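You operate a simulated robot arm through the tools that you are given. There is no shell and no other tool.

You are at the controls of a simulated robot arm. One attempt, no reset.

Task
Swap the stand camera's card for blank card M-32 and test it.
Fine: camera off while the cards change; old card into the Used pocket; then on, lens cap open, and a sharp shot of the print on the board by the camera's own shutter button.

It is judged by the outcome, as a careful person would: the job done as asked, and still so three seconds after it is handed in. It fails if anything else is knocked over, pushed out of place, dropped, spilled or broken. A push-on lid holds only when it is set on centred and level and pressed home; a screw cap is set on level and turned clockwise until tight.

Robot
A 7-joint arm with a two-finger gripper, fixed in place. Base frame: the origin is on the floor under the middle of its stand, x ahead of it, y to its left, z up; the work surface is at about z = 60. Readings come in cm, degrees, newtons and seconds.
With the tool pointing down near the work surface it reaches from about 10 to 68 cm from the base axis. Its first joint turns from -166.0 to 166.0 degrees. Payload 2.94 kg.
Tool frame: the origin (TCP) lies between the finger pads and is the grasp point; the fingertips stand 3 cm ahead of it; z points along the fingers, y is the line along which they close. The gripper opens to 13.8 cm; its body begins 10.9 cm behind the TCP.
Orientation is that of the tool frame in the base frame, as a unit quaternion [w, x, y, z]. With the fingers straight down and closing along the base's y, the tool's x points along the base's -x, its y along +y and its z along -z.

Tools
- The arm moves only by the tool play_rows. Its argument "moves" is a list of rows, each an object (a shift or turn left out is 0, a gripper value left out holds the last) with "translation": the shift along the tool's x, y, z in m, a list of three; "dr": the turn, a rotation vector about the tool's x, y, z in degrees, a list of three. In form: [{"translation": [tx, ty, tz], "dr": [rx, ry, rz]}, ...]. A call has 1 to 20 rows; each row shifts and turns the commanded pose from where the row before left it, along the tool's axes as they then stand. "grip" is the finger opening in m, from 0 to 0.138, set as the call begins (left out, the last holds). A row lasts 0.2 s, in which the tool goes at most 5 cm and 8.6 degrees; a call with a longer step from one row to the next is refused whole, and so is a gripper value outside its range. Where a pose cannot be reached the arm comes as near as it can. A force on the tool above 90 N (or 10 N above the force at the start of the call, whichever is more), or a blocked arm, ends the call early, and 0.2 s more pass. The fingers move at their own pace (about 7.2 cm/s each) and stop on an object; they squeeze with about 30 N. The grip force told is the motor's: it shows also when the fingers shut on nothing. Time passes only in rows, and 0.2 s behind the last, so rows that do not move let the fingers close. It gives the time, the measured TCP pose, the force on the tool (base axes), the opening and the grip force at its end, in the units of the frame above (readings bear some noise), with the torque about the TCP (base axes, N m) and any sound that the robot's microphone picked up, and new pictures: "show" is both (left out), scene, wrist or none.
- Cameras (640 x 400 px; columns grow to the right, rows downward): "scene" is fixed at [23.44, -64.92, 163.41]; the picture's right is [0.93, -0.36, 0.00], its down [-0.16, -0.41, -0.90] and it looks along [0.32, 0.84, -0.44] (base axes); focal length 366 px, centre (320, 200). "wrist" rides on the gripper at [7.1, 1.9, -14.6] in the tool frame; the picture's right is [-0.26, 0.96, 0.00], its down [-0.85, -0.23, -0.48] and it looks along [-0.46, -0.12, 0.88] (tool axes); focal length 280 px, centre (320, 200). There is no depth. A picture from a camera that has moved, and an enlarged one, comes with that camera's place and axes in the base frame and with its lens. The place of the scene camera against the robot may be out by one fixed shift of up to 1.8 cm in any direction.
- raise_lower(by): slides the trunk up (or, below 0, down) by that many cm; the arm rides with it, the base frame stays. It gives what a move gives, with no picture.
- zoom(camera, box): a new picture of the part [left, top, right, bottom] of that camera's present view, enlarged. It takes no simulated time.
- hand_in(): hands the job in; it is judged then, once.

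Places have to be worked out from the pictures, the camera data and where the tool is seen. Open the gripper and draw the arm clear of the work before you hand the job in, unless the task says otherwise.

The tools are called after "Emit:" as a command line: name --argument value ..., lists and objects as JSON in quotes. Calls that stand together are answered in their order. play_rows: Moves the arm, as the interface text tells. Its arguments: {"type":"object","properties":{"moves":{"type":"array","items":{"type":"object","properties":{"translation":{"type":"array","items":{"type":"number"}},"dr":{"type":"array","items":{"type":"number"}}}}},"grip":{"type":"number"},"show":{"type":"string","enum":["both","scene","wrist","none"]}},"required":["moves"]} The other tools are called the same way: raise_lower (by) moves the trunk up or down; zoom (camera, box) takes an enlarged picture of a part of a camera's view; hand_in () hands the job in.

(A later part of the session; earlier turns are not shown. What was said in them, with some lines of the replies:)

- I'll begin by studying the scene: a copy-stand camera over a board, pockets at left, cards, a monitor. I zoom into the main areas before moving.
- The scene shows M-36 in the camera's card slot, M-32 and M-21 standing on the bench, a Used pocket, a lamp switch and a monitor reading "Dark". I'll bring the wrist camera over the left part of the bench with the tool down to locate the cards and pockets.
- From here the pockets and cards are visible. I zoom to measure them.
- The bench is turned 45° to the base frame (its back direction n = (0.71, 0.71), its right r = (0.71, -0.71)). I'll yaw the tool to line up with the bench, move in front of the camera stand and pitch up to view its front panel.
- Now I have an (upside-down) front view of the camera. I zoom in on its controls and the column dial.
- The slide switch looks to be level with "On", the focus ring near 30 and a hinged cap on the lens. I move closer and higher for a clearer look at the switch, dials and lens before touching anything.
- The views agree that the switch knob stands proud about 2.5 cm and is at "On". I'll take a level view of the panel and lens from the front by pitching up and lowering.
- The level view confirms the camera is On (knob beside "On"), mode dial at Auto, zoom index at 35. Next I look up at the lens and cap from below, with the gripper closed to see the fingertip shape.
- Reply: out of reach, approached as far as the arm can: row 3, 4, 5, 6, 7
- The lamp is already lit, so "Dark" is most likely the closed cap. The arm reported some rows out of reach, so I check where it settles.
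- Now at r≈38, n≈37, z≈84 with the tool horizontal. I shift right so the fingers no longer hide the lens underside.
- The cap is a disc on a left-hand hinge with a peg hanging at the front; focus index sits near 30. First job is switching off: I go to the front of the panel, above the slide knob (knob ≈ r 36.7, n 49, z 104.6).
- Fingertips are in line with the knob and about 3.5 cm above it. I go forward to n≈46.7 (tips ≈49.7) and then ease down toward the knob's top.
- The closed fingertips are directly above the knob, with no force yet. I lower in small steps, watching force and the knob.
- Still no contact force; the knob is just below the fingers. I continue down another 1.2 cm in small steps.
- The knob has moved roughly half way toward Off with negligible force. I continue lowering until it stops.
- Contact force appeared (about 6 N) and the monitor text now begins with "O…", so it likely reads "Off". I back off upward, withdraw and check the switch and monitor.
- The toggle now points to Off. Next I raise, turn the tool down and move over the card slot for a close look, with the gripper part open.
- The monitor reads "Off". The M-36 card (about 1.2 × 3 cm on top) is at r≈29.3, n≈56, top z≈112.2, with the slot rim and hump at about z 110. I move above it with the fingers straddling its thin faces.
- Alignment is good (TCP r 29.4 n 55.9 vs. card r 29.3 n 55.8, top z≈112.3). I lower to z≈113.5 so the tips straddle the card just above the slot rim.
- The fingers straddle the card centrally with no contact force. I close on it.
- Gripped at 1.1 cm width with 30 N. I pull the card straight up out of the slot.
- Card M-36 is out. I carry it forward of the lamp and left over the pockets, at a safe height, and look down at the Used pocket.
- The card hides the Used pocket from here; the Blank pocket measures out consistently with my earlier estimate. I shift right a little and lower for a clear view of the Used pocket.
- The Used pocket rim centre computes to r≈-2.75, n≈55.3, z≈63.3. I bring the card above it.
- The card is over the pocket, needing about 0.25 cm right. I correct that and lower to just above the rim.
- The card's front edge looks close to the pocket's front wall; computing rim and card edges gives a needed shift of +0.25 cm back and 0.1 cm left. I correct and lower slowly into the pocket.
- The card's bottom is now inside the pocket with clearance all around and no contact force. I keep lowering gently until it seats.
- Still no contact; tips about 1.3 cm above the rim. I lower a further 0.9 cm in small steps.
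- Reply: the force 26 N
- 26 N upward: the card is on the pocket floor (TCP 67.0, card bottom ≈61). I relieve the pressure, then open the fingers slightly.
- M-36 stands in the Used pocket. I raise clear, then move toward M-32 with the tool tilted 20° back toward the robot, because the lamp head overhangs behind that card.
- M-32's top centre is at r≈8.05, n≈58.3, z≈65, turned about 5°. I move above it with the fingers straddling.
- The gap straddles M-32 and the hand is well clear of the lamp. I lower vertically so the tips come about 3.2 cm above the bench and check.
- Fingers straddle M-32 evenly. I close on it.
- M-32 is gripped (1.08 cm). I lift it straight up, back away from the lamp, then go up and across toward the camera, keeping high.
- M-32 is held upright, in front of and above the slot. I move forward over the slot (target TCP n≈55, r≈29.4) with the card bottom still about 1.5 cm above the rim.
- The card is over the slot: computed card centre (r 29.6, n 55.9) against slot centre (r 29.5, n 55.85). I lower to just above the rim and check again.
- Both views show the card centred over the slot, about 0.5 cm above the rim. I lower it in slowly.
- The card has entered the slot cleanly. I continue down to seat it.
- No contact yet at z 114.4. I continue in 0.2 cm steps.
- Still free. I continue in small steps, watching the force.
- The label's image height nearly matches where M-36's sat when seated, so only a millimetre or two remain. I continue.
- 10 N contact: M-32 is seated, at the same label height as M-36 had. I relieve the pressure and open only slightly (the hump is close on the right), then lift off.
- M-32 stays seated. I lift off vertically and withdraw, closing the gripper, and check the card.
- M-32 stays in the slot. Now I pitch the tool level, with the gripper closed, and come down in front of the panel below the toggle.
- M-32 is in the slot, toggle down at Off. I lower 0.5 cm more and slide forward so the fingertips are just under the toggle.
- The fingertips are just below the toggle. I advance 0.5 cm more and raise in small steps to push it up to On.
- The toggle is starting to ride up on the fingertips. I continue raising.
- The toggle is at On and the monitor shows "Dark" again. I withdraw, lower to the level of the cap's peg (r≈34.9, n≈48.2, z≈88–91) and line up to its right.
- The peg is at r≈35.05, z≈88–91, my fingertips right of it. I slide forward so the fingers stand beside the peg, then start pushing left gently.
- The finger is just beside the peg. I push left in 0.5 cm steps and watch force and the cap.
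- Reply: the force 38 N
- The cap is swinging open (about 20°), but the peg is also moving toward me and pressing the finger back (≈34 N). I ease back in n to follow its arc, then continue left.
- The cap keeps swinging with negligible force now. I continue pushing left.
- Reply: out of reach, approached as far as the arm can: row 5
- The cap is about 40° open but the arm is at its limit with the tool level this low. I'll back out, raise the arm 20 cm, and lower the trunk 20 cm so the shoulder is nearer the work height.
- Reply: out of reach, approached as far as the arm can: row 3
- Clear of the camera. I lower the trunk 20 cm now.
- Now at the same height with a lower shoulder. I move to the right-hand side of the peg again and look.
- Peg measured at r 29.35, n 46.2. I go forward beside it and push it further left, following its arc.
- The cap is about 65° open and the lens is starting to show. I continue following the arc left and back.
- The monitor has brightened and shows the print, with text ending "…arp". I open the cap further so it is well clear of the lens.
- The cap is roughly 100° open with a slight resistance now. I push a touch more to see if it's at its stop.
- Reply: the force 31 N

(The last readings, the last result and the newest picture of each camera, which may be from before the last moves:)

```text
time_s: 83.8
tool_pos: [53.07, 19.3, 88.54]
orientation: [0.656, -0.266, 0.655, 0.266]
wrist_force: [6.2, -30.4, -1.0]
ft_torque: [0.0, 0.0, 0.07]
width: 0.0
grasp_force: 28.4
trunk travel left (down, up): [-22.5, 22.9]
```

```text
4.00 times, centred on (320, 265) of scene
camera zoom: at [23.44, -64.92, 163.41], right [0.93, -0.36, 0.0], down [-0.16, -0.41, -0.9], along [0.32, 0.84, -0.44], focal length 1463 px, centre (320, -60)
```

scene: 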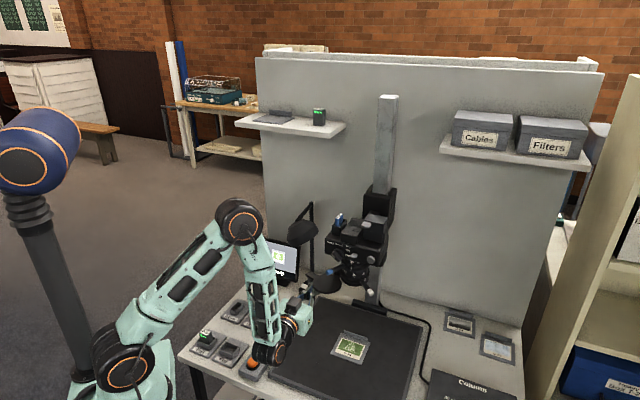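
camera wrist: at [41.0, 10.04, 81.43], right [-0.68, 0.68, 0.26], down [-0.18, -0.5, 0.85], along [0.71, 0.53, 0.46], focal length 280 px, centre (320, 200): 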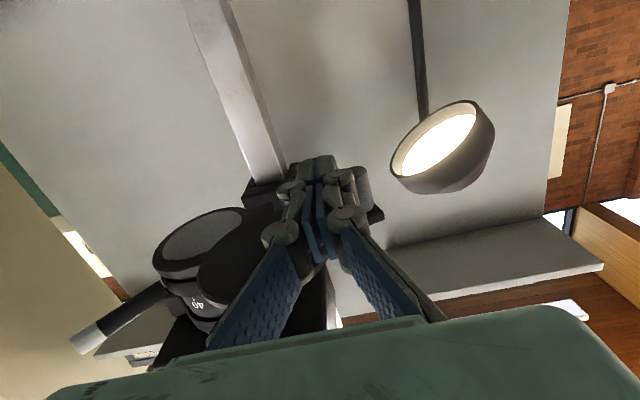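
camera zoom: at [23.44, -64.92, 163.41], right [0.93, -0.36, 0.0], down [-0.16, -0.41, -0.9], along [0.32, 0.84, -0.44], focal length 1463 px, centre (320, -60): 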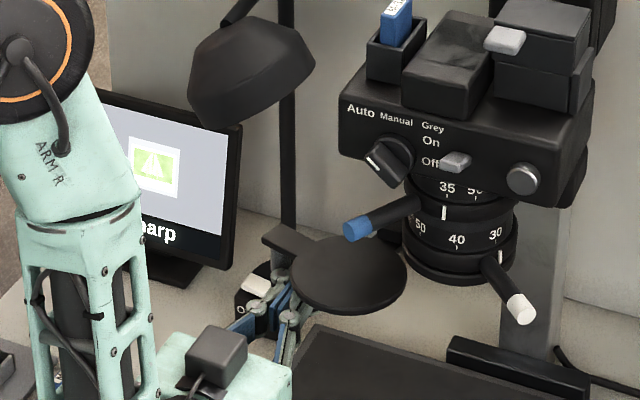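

30 N with no further motion: the cap is at its open stop. I back off and move so the monitor is visible.

Emit:
play_rows --moves '[{"translation": [0, -0.008, -0.008]}, {"translation": [0, -0.01, -0.025]}, {"translation": [0, -0.01, -0.03]}, {"translation": [0, -0.03, -0.02]}, {"translation": [0, -0.04, 0]}, {"translation": [0, -0.04, 0]}, {"translation": [0, -0.03, 0]}, {}]' --show "both"

Emit:
zoom --camera "scene" --box '[240, 215, 400, 315]'

Emit:
zoom --camera "wrist" --box '[320, 60, 580, 260]'

```text
time_s: 85.6
tool_pos: [58.8, 2.21, 88.67]
orientation: [0.653, -0.271, 0.653, 0.271]
wrist_force: [0.3, -0.3, 0.5]
ft_torque: [0.03, -0.01, 0.01]
width: 0.0
grasp_force: 28.2
trunk travel left (down, up): [-22.5, 22.9]
camera wrist: at [47.24, -6.75, 81.45], right [-0.68, 0.68, 0.26], down [-0.17, -0.5, 0.85], along [0.71, 0.53, 0.46], focal length 280 px, centre (320, 200)
```

scene: 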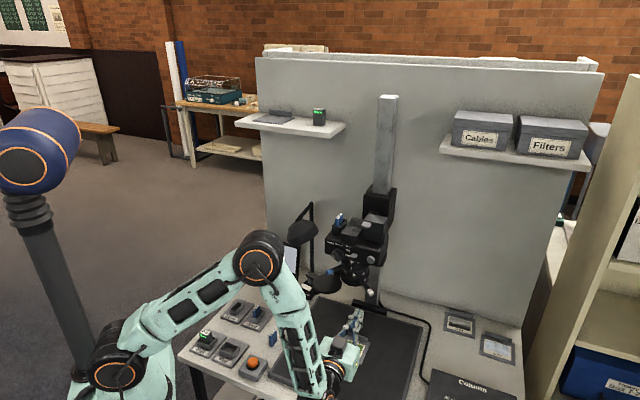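
wrist: 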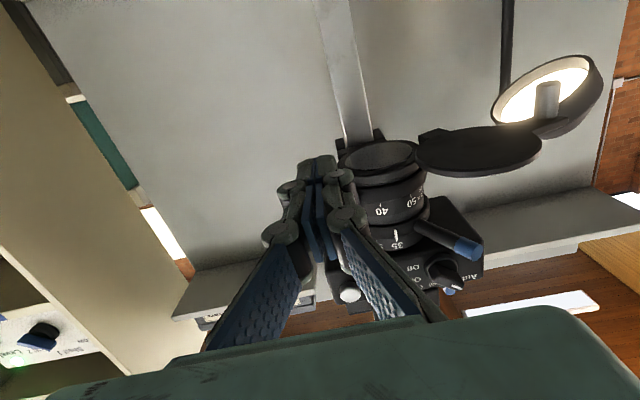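

```text
4.00 times, centred on (320, 265) of scene
camera zoom: at [23.44, -64.92, 163.41], right [0.93, -0.36, 0.0], down [-0.16, -0.41, -0.9], along [0.32, 0.84, -0.44], focal length 1463 px, centre (320, -60)
```

zoom: 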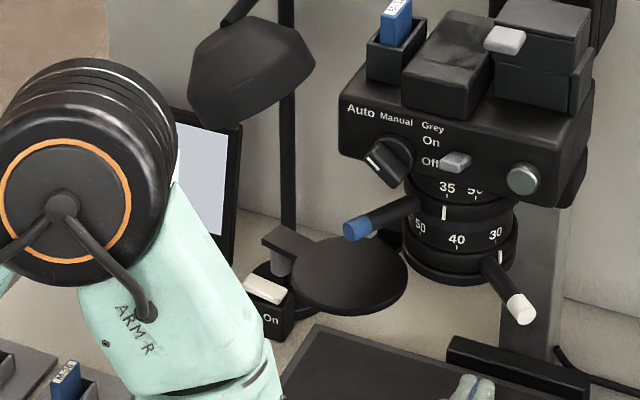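

```text
2.00 times, centred on (450, 160) of wrist
camera zoom: at [47.24, -6.75, 81.45], right [-0.68, 0.68, 0.26], down [-0.17, -0.5, 0.85], along [0.71, 0.53, 0.46], focal length 561 px, centre (60, 280)
```

zoom: 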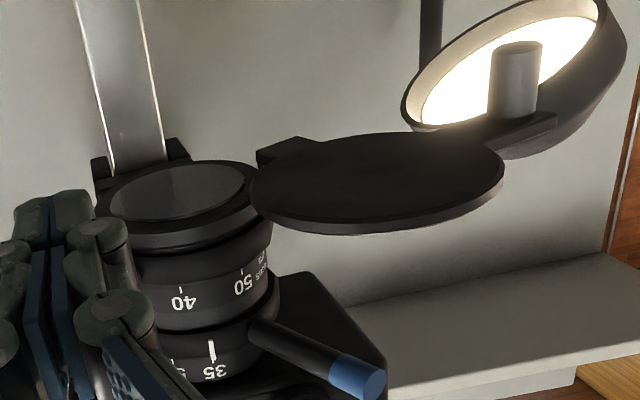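

The cap is fully open and the lens glass is clear. I raise toward button height so that the elbow clears the monitor.

Emit:
play_rows --moves '[{"translation": [-0.045, 0, 0]}, {"translation": [-0.045, 0, 0]}, {"translation": [-0.045, 0, 0]}, {"translation": [-0.04, 0, 0]}, {"translation": [0, -0.04, 0]}, {"translation": [0, -0.04, 0]}, {}]' --show "both"

Emit:
zoom --camera "scene" --box '[220, 215, 340, 305]'

Emit:
zoom --camera "scene" --box '[310, 230, 390, 290]'

```text
time_s: 87.2
tool_pos: [64.44, -3.59, 106.02]
orientation: [0.653, -0.27, 0.653, 0.271]
wrist_force: [1.2, 1.0, 0.2]
ft_torque: [-0.02, -0.02, 0.03]
width: 0.01
grasp_force: 28.6
trunk travel left (down, up): [-22.5, 22.9]
camera wrist: at [52.91, -12.51, 98.99], right [-0.68, 0.68, 0.26], down [-0.17, -0.5, 0.85], along [0.71, 0.53, 0.46], focal length 280 px, centre (320, 200)
```

scene: 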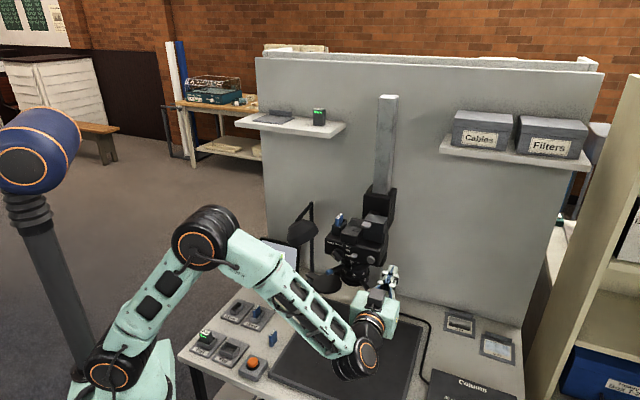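
wrist: 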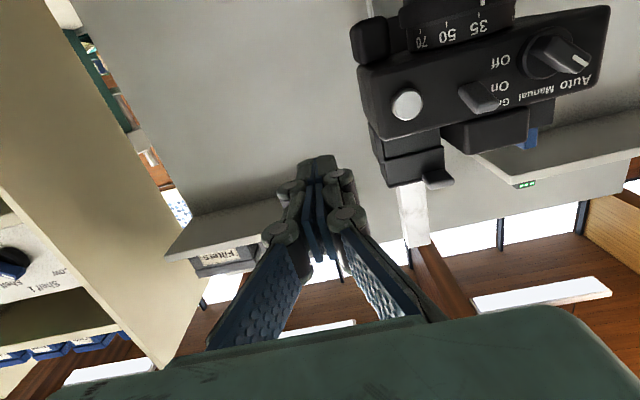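

```text
4.44 times, centred on (280, 260) of scene
camera zoom: at [23.44, -64.92, 163.41], right [0.93, -0.36, 0.0], down [-0.16, -0.41, -0.9], along [0.32, 0.84, -0.44], focal length 1626 px, centre (498, -67)
```

zoom: 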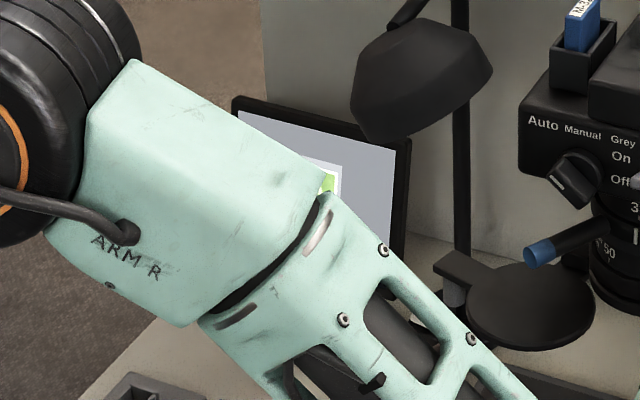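

```text
6.67 times, centred on (350, 260) of scene
camera zoom: at [23.44, -64.92, 163.41], right [0.93, -0.36, 0.0], down [-0.16, -0.41, -0.9], along [0.32, 0.84, -0.44], focal length 2439 px, centre (120, -200)
```

zoom: 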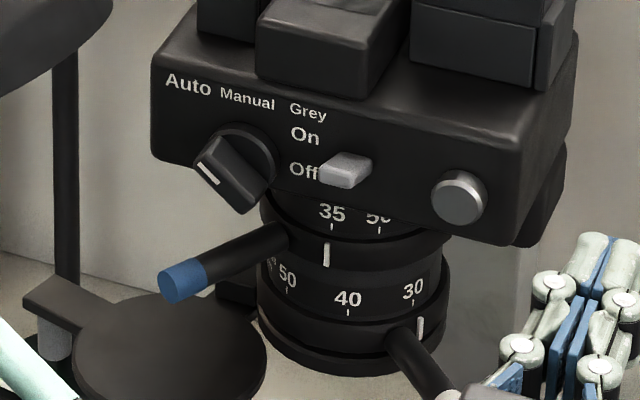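

The forearm still hides the monitor. I raise the trunk back up; that should lift the elbow out of the line of sight.

Emit:
raise_lower --by 20

Emit:
zoom --camera "scene" --box '[220, 205, 340, 305]'

```text
time_s: 89.3
tool_pos: [64.39, -3.56, 126.09]
orientation: [0.654, -0.269, 0.654, 0.269]
wrist_force: [-0.6, -0.3, 0.0]
ft_torque: [-0.03, 0.0, 0.0]
width: 0.0
grasp_force: 28.3
trunk travel left (down, up): [-42.5, 2.9]
```

```text
4.00 times, centred on (280, 255) of scene
camera zoom: at [23.44, -64.92, 163.41], right [0.93, -0.36, 0.0], down [-0.16, -0.41, -0.9], along [0.32, 0.84, -0.44], focal length 1463 px, centre (480, -20)
```

zoom: 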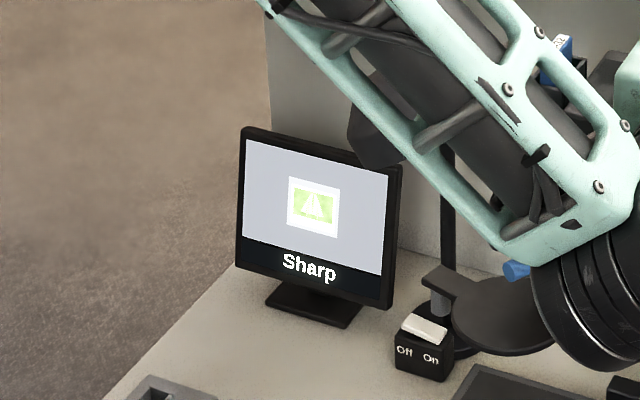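

The monitor reads "Sharp", so focus needs no change. Now I go to the shutter button (r≈41.2, z≈104.0, face n≈49.5), stopping about 4 cm short.

Emit:
play_rows --moves '[{"translation": [0.0368, 0.0114, -0.0017]}, {"translation": [0.0368, 0.0114, -0.0017]}, {"translation": [0.0368, 0.0114, -0.0017]}, {"translation": [0.0368, 0.0114, -0.0017]}, {"translation": [0.0368, 0.0114, -0.0017]}, {"translation": [0.0368, 0.0114, -0.0017]}, {}]' --show "both"

Emit:
zoom --camera "scene" --box '[310, 220, 390, 280]'

Emit:
zoom --camera "wrist" --box '[220, 60, 420, 220]'

```text
time_s: 90.9
tool_pos: [58.78, 0.68, 104.06]
orientation: [0.653, -0.271, 0.654, 0.271]
wrist_force: [0.9, 0.3, -1.2]
ft_torque: [0.0, 0.01, -0.02]
width: 0.0
grasp_force: 28.5
trunk travel left (down, up): [-42.5, 2.9]
camera wrist: at [47.29, -8.32, 96.84], right [-0.68, 0.68, 0.26], down [-0.17, -0.5, 0.85], along [0.71, 0.53, 0.46], focal length 280 px, centre (320, 200)
```

scene: 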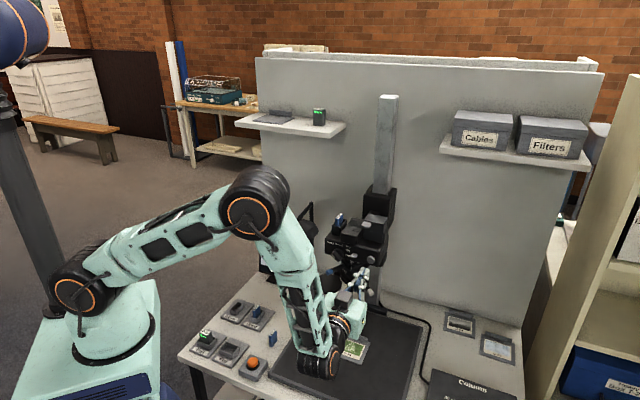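
wrist: 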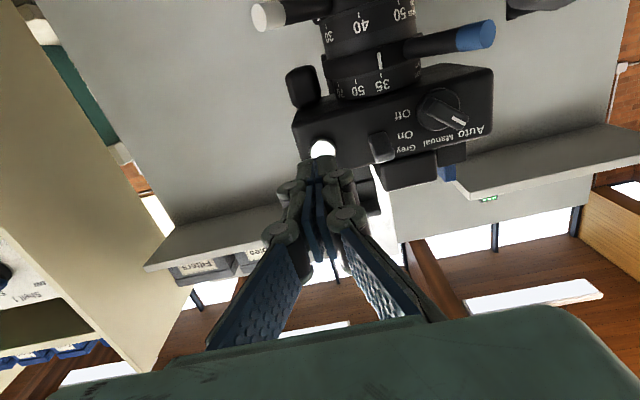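

```text
6.67 times, centred on (350, 250) of scene
camera zoom: at [23.44, -64.92, 163.41], right [0.93, -0.36, 0.0], down [-0.16, -0.41, -0.9], along [0.32, 0.84, -0.44], focal length 2439 px, centre (120, -133)
```

zoom: 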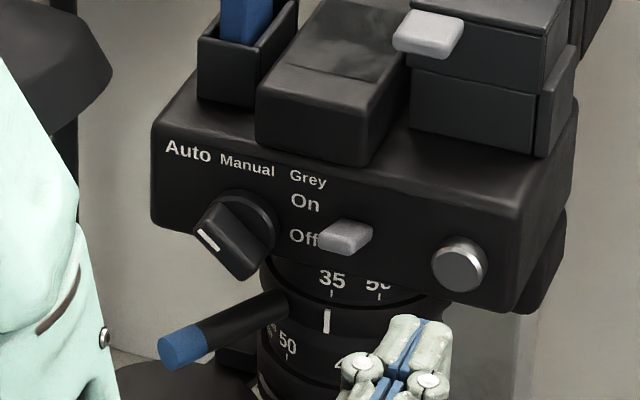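

```text
2.50 times, centred on (320, 140) of wrist
camera zoom: at [47.29, -8.32, 96.84], right [-0.68, 0.68, 0.26], down [-0.17, -0.5, 0.85], along [0.71, 0.53, 0.46], focal length 701 px, centre (320, 350)
```

zoom: 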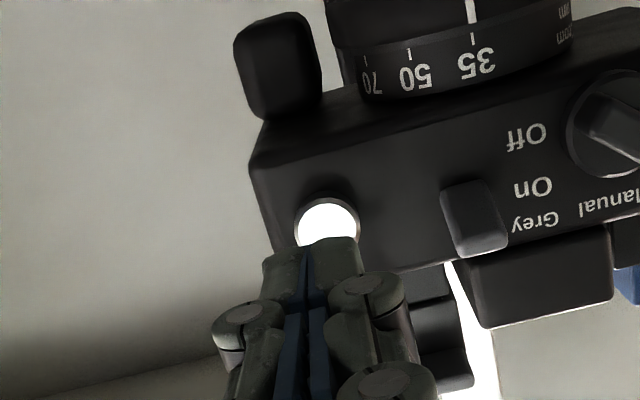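

Aligned: button at r 41.1, z 104.05, TCP r 41.1, z 104.06. I move forward to just short of the button face.

Emit:
play_rows --moves '[{"translation": [0, 0, 0.02]}, {"translation": [0, 0, 0.015]}, {}]' --show "both"

Emit:
zoom --camera "scene" --box '[310, 220, 390, 280]'

Emit:
zoom --camera "wrist" --box '[220, 60, 420, 220]'

```text
time_s: 91.7
tool_pos: [61.35, 3.08, 104.03]
orientation: [0.653, -0.27, 0.654, 0.27]
wrist_force: [-0.1, 0.3, 0.4]
ft_torque: [-0.02, 0.0, -0.02]
width: 0.02
grasp_force: 28.3
trunk travel left (down, up): [-42.5, 2.9]
camera wrist: at [49.77, -5.86, 96.87], right [-0.68, 0.68, 0.26], down [-0.17, -0.5, 0.85], along [0.71, 0.53, 0.46], focal length 280 px, centre (320, 200)
```

scene: 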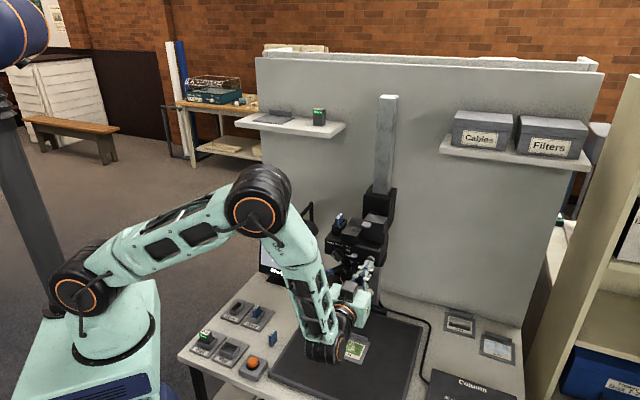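
wrist: 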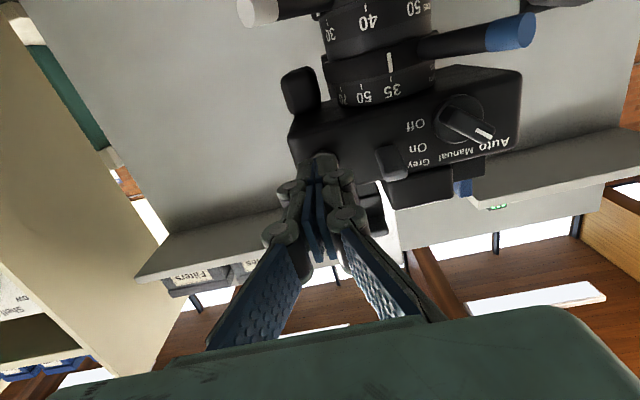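

```text
6.67 times, centred on (350, 250) of scene
camera zoom: at [23.44, -64.92, 163.41], right [0.93, -0.36, 0.0], down [-0.16, -0.41, -0.9], along [0.32, 0.84, -0.44], focal length 2439 px, centre (120, -133)
```

zoom: 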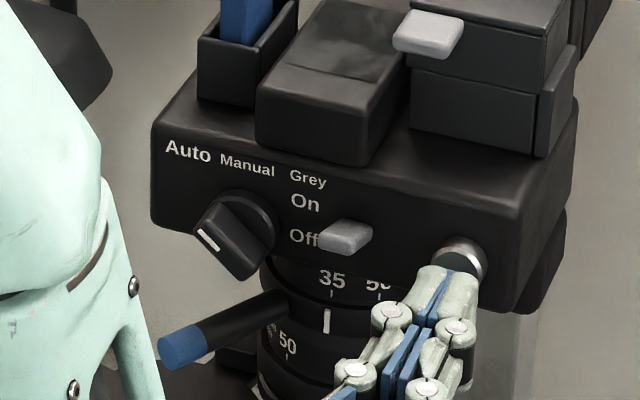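

```text
2.50 times, centred on (320, 140) of wrist
camera zoom: at [49.77, -5.86, 96.87], right [-0.68, 0.68, 0.26], down [-0.17, -0.5, 0.85], along [0.71, 0.53, 0.46], focal length 701 px, centre (320, 350)
```

zoom: 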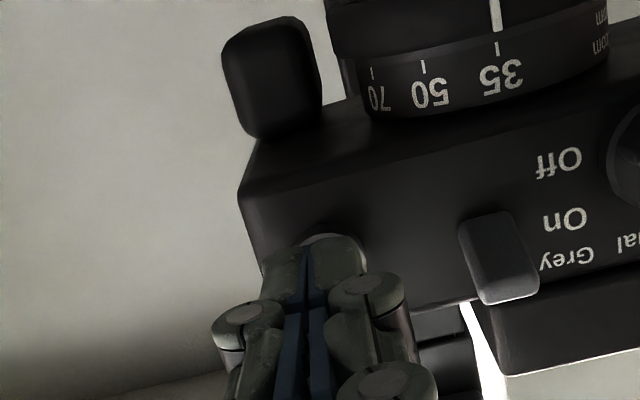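

The tips are about 1 cm from the button. I shift 0.25 cm left and press forward in 2 mm steps, listening for the shutter.

Emit:
play_rows --moves '[{"translation": [0, 0.0025, 0]}, {"translation": [0, 0, 0.002]}, {"translation": [0, 0, 0.002]}, {"translation": [0, 0, 0.002]}, {}]' --show "scene"

Emit:
zoom --camera "scene" --box '[330, 230, 386, 265]'

Emit:
zoom --camera "scene" --box '[220, 205, 340, 305]'

```text
time_s: 92.9
tool_pos: [61.5, 3.62, 104.04]
orientation: [0.653, -0.271, 0.653, 0.271]
wrist_force: [-0.4, 0.2, 0.2]
ft_torque: [-0.02, -0.02, 0.01]
width: 0.01
grasp_force: 28.3
trunk travel left (down, up): [-42.5, 2.9]
```

scene: 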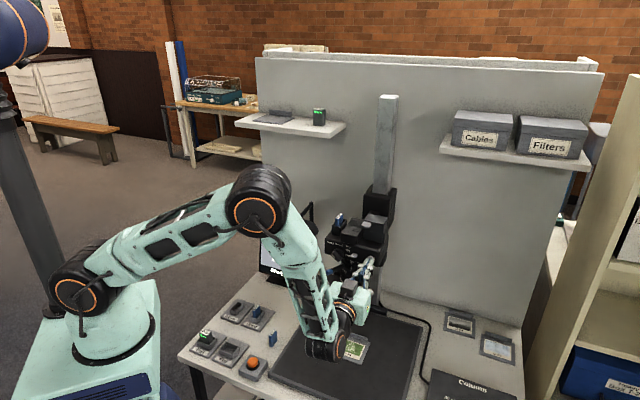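

```text
11.43 times, centred on (358, 248) of scene
camera zoom: at [23.44, -64.92, 163.41], right [0.93, -0.36, 0.0], down [-0.16, -0.41, -0.9], along [0.32, 0.84, -0.44], focal length 4181 px, centre (-114, -343)
```

zoom: 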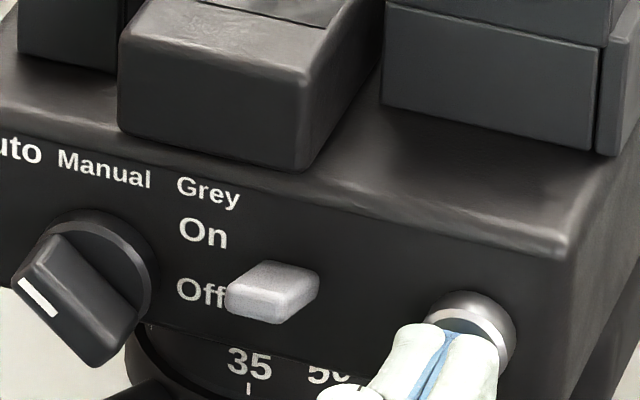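

```text
4.00 times, centred on (280, 255) of scene
camera zoom: at [23.44, -64.92, 163.41], right [0.93, -0.36, 0.0], down [-0.16, -0.41, -0.9], along [0.32, 0.84, -0.44], focal length 1463 px, centre (480, -20)
```

zoom: 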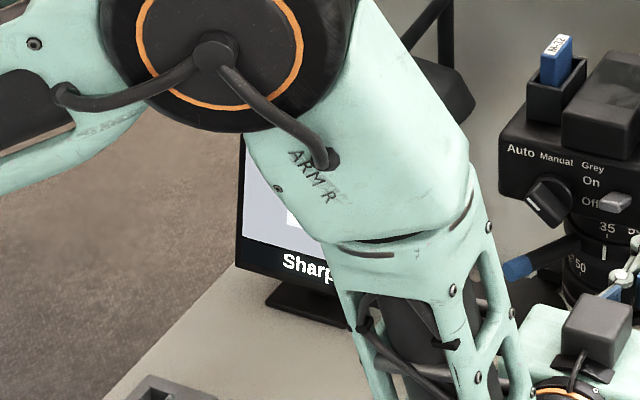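

The tip is almost touching; monitor still reads Sharp. I continue pressing in 1.5 mm steps.

Emit:
play_rows --moves '[{"translation": [0, 0, 0.0015]}, {"translation": [0, 0, 0.0015]}, {"translation": [0, 0, 0.0015]}, {}]' --show "scene"

Emit:
zoom --camera "scene" --box '[330, 230, 386, 265]'

Emit:
zoom --camera "scene" --box '[220, 205, 340, 305]'

```text
time_s: 93.9
tool_pos: [61.9, 3.98, 104.08]
orientation: [0.653, -0.271, 0.654, 0.27]
wrist_force: [-0.2, 0.5, -0.4]
ft_torque: [0.01, 0.01, 0.01]
width: 0.0
grasp_force: 28.5
trunk travel left (down, up): [-42.5, 2.9]
```

scene: 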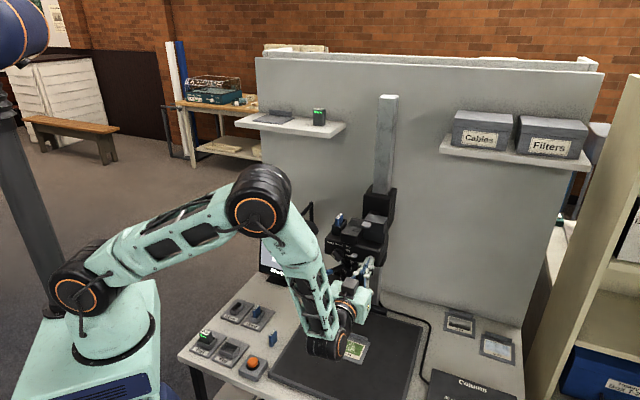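

```text
11.43 times, centred on (358, 248) of scene
camera zoom: at [23.44, -64.92, 163.41], right [0.93, -0.36, 0.0], down [-0.16, -0.41, -0.9], along [0.32, 0.84, -0.44], focal length 4181 px, centre (-114, -343)
```

zoom: 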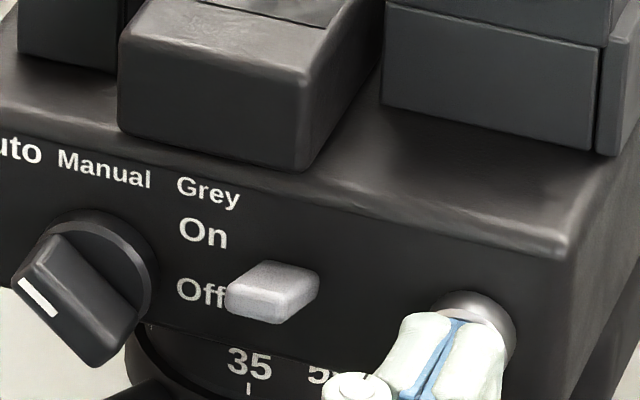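

```text
4.00 times, centred on (280, 255) of scene
camera zoom: at [23.44, -64.92, 163.41], right [0.93, -0.36, 0.0], down [-0.16, -0.41, -0.9], along [0.32, 0.84, -0.44], focal length 1463 px, centre (480, -20)
```

zoom: 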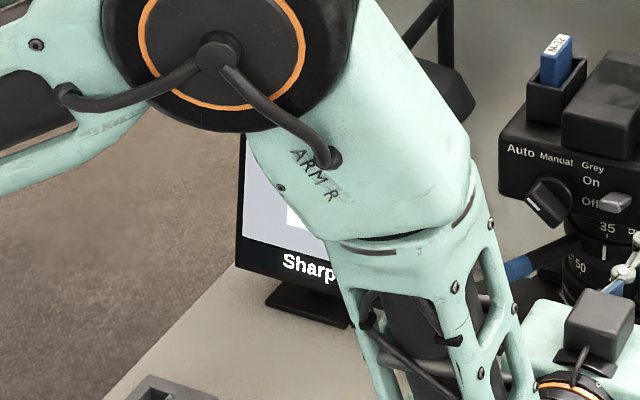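

No contact yet. I continue.

Emit:
play_rows --moves '[{"translation": [0, 0, 0.0015]}, {"translation": [0, 0, 0.0015]}, {"translation": [0, 0, 0.0015]}, {}]' --show "scene"

Emit:
zoom --camera "scene" --box '[330, 230, 386, 265]'

Emit:
zoom --camera "scene" --box '[220, 205, 340, 305]'

```text
time_s: 94.9
tool_pos: [62.23, 4.22, 104.17]
orientation: [0.654, -0.27, 0.653, 0.27]
wrist_force: [-0.8, -1.6, -1.4]
ft_torque: [-0.03, 0.01, -0.01]
width: 0.6
grasp_force: 28.5
trunk travel left (down, up): [-42.5, 2.9]
```

scene: 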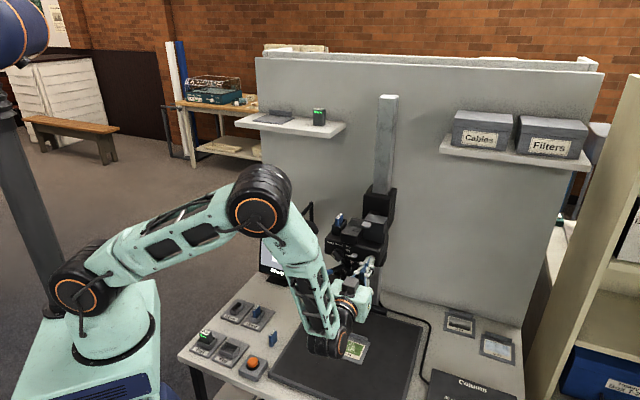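

```text
11.43 times, centred on (358, 248) of scene
camera zoom: at [23.44, -64.92, 163.41], right [0.93, -0.36, 0.0], down [-0.16, -0.41, -0.9], along [0.32, 0.84, -0.44], focal length 4181 px, centre (-114, -343)
```

zoom: 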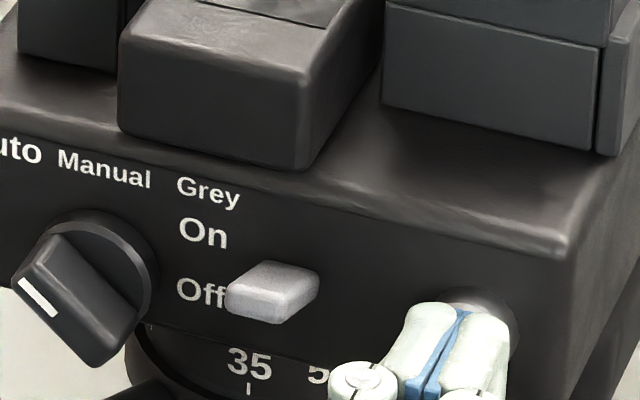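

```text
4.00 times, centred on (280, 255) of scene
camera zoom: at [23.44, -64.92, 163.41], right [0.93, -0.36, 0.0], down [-0.16, -0.41, -0.9], along [0.32, 0.84, -0.44], focal length 1463 px, centre (480, -20)
```

zoom: 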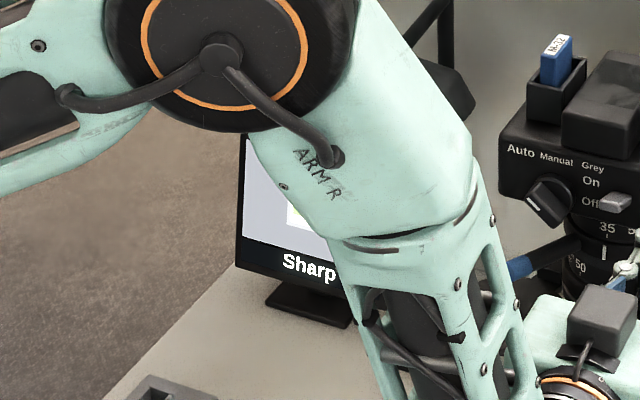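

Contact has begun (fingers nudged, small force). I press a little further.

Emit:
play_rows --moves '[{"translation": [0, 0, 0.0015]}, {"translation": [0, 0, 0.0015]}, {}]' --show "scene"

Emit:
zoom --camera "scene" --box '[330, 230, 386, 265]'

Emit:
zoom --camera "scene" --box '[220, 205, 340, 305]'

```text
time_s: 95.7
tool_pos: [62.43, 4.42, 104.12]
orientation: [0.654, -0.27, 0.652, 0.271]
wrist_force: [-3.6, -1.8, -0.9]
ft_torque: [-0.01, 0.03, 0.02]
width: 0.57
grasp_force: 28.6
trunk travel left (down, up): [-42.5, 2.9]
heard: click
```

scene: 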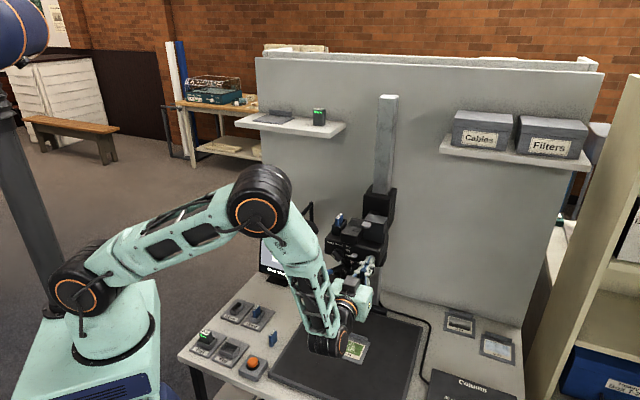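

```text
11.43 times, centred on (358, 248) of scene
camera zoom: at [23.44, -64.92, 163.41], right [0.93, -0.36, 0.0], down [-0.16, -0.41, -0.9], along [0.32, 0.84, -0.44], focal length 4181 px, centre (-114, -343)
```

zoom: 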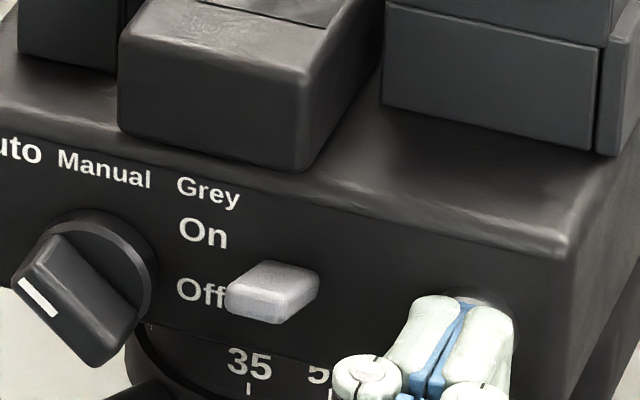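

```text
4.00 times, centred on (280, 255) of scene
camera zoom: at [23.44, -64.92, 163.41], right [0.93, -0.36, 0.0], down [-0.16, -0.41, -0.9], along [0.32, 0.84, -0.44], focal length 1463 px, centre (480, -20)
```

zoom: 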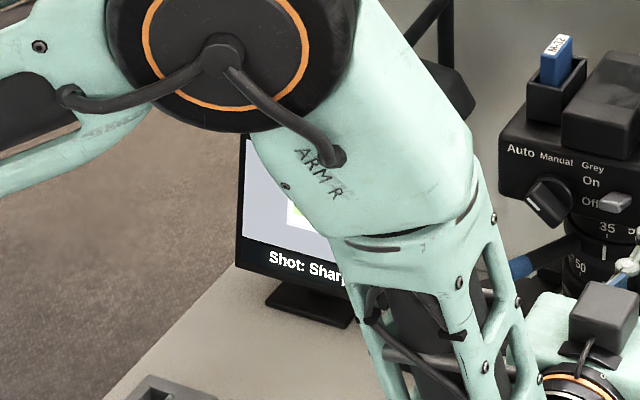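

A click, and the monitor reads "Shot: Sharp". I withdraw straight back from the button.

Emit:
play_rows --moves '[{"translation": [0, 0, -0.01]}, {"translation": [0, 0, -0.03]}, {"translation": [0, 0, -0.04]}, {"translation": [-0.04, 0, 0]}, {"translation": [-0.045, -0.015, 0]}, {"translation": [-0.045, -0.015, 0]}, {"translation": [-0.045, -0.015, 0]}, {"translation": [-0.045, -0.015, 0]}, {}]' --show "both"

Emit:
zoom --camera "scene" --box '[220, 205, 340, 305]'

Emit:
zoom --camera "scene" --box '[310, 200, 410, 290]'

```text
time_s: 97.7
tool_pos: [61.08, -5.37, 126.21]
orientation: [0.653, -0.271, 0.653, 0.27]
wrist_force: [-0.3, 1.0, -0.2]
ft_torque: [0.01, -0.01, 0.03]
width: 0.01
grasp_force: 28.7
trunk travel left (down, up): [-42.5, 2.9]
camera wrist: at [49.46, -14.29, 119.02], right [-0.68, 0.68, 0.26], down [-0.17, -0.5, 0.85], along [0.71, 0.53, 0.46], focal length 280 px, centre (320, 200)
```

scene: 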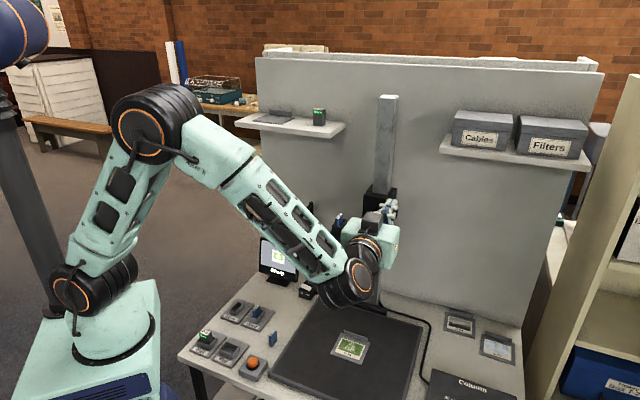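
wrist: 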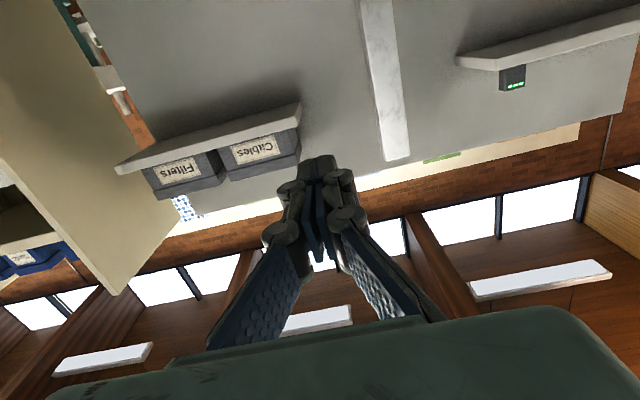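

```text
4.00 times, centred on (280, 255) of scene
camera zoom: at [23.44, -64.92, 163.41], right [0.93, -0.36, 0.0], down [-0.16, -0.41, -0.9], along [0.32, 0.84, -0.44], focal length 1463 px, centre (480, -20)
```

zoom: 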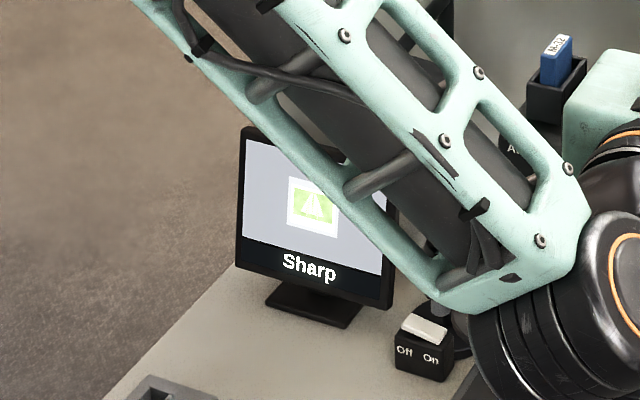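

```text
4.44 times, centred on (360, 245) of scene
camera zoom: at [23.44, -64.92, 163.41], right [0.93, -0.36, 0.0], down [-0.16, -0.41, -0.9], along [0.32, 0.84, -0.44], focal length 1626 px, centre (142, 0)
```

zoom: 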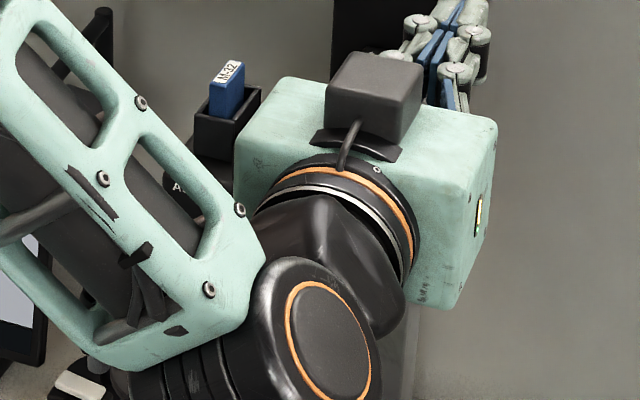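

The shot is taken and the monitor is back to live "Sharp". I open the gripper and draw the arm back to a clear pose (tool down, like at the start) to inspect the final state.

Emit:
play_rows --moves '[{"dr": [0, 8.18, 0]}, {"dr": [0, 8.18, 0]}, {"dr": [0, 8.18, 0]}, {"dr": [0, 8.18, 0]}, {"dr": [0, 8.18, 0]}, {"dr": [0, 8.18, 0]}, {"dr": [0, 8.18, 0]}, {"dr": [0, 8.18, 0]}, {"dr": [0, 8.18, 0]}, {"dr": [0, 8.18, 0]}, {"dr": [0, 8.18, 0]}, {"translation": [0, 0.0433, -0.0089]}, {"translation": [0, 0.0433, -0.0089]}, {"translation": [0, 0.0433, -0.0089]}, {"translation": [0, 0.0433, -0.0089]}, {"translation": [0, 0.0433, -0.0089]}, {"translation": [0, 0.0433, -0.0089]}, {"translation": [0, 0.0433, -0.0089]}, {"translation": [0, 0.0433, -0.0089]}, {}]' --grip 0.1 --show "both"

Emit:
zoom --camera "scene" --box '[230, 195, 410, 310]'

Emit:
zoom --camera "scene" --box '[180, 285, 310, 385]'

Emit:
zoom --camera "wrist" --box '[220, 0, 440, 140]'

```text
time_s: 101.9
tool_pos: [36.77, 18.95, 132.57]
orientation: [-0.009, -0.383, 0.924, 0.001]
wrist_force: [1.2, 0.3, -0.2]
ft_torque: [-0.01, -0.01, -0.02]
width: 10.02
grasp_force: 0.1
trunk travel left (down, up): [-42.5, 2.9]
camera wrist: at [30.79, 15.47, 147.18], right [-0.5, 0.87, 0.0], down [0.77, 0.44, 0.46], along [0.4, 0.23, -0.89], focal length 280 px, centre (320, 200)
```

scene: 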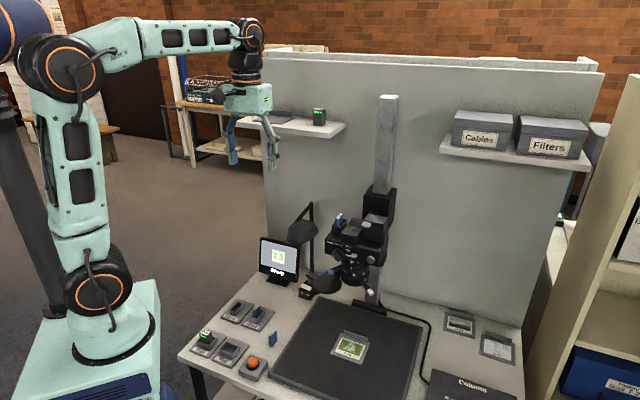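
wrist: 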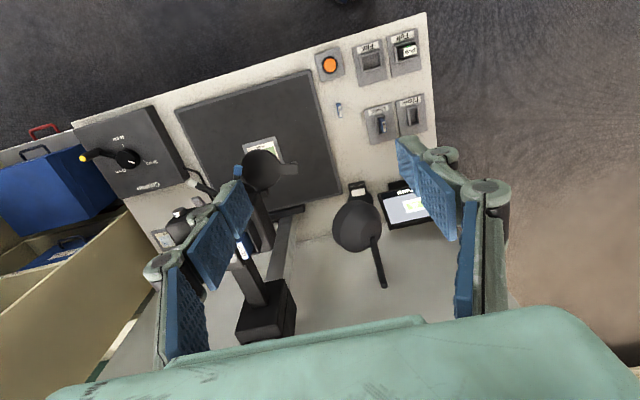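

```text
3.48 times, centred on (320, 252) of scene
camera zoom: at [23.44, -64.92, 163.41], right [0.93, -0.36, 0.0], down [-0.16, -0.41, -0.9], along [0.32, 0.84, -0.44], focal length 1272 px, centre (320, 17)
```

zoom: 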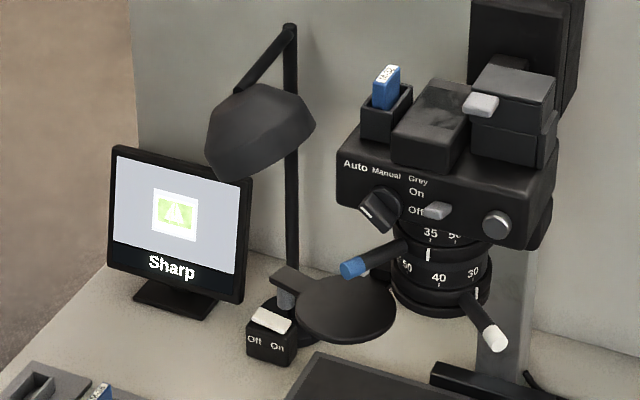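

```text
4.00 times, centred on (245, 335) of scene
camera zoom: at [23.44, -64.92, 163.41], right [0.93, -0.36, 0.0], down [-0.16, -0.41, -0.9], along [0.32, 0.84, -0.44], focal length 1463 px, centre (620, -340)
```

zoom: 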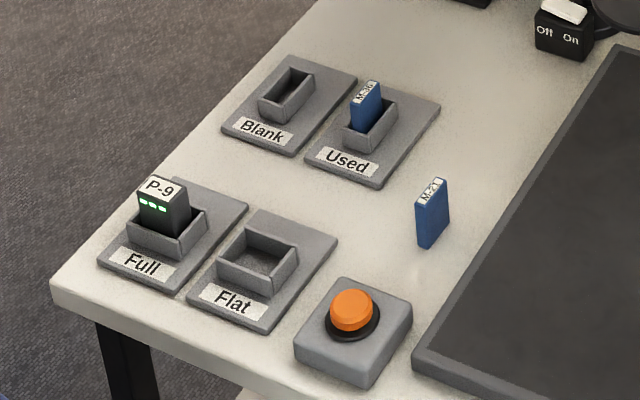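

```text
2.86 times, centred on (330, 70) of wrist
camera zoom: at [30.79, 15.47, 147.18], right [-0.5, 0.87, 0.0], down [0.77, 0.44, 0.46], along [0.4, 0.23, -0.89], focal length 801 px, centre (291, 571)
```

zoom: 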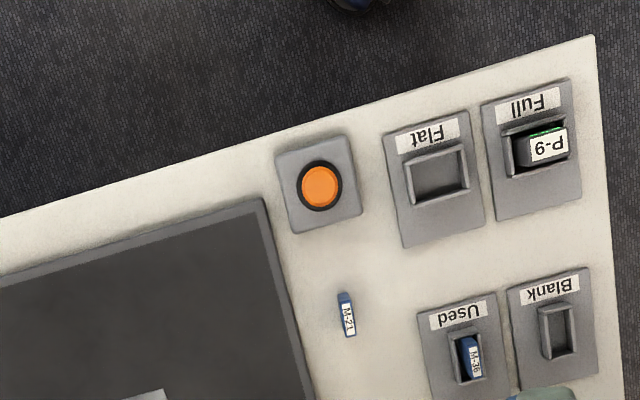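

Final state checks out: M-36 is in Used, M-32 is in the camera slot, and the camera is On with the cap open. The shot was reported as "Shot: Sharp", nothing else was disturbed, and the arm is clear with the gripper open. I hand in.

Emit:
hand_in

```text
The job is handed in.
```

The card swap is done: M-32 is now in the stand camera, and the test shot came out sharp. I handed the job in with nothing else on the bench knocked over or moved out of place.

- **Card change:** I switched the camera off and the monitor showed "Off". I put M-36 in the Used pocket and seated M-32 in the camera's slot.
- **Test shot:** I switched the camera back on and swung the lens cap open to its stop. The monitor read "Sharp" without any focus change. I pressed the camera's own shutter button, heard a click, and the monitor showed "Shot: Sharp".
- **How I left it:** The camera is still on with the lens cap open, and the arm is drawn clear with the gripper open.
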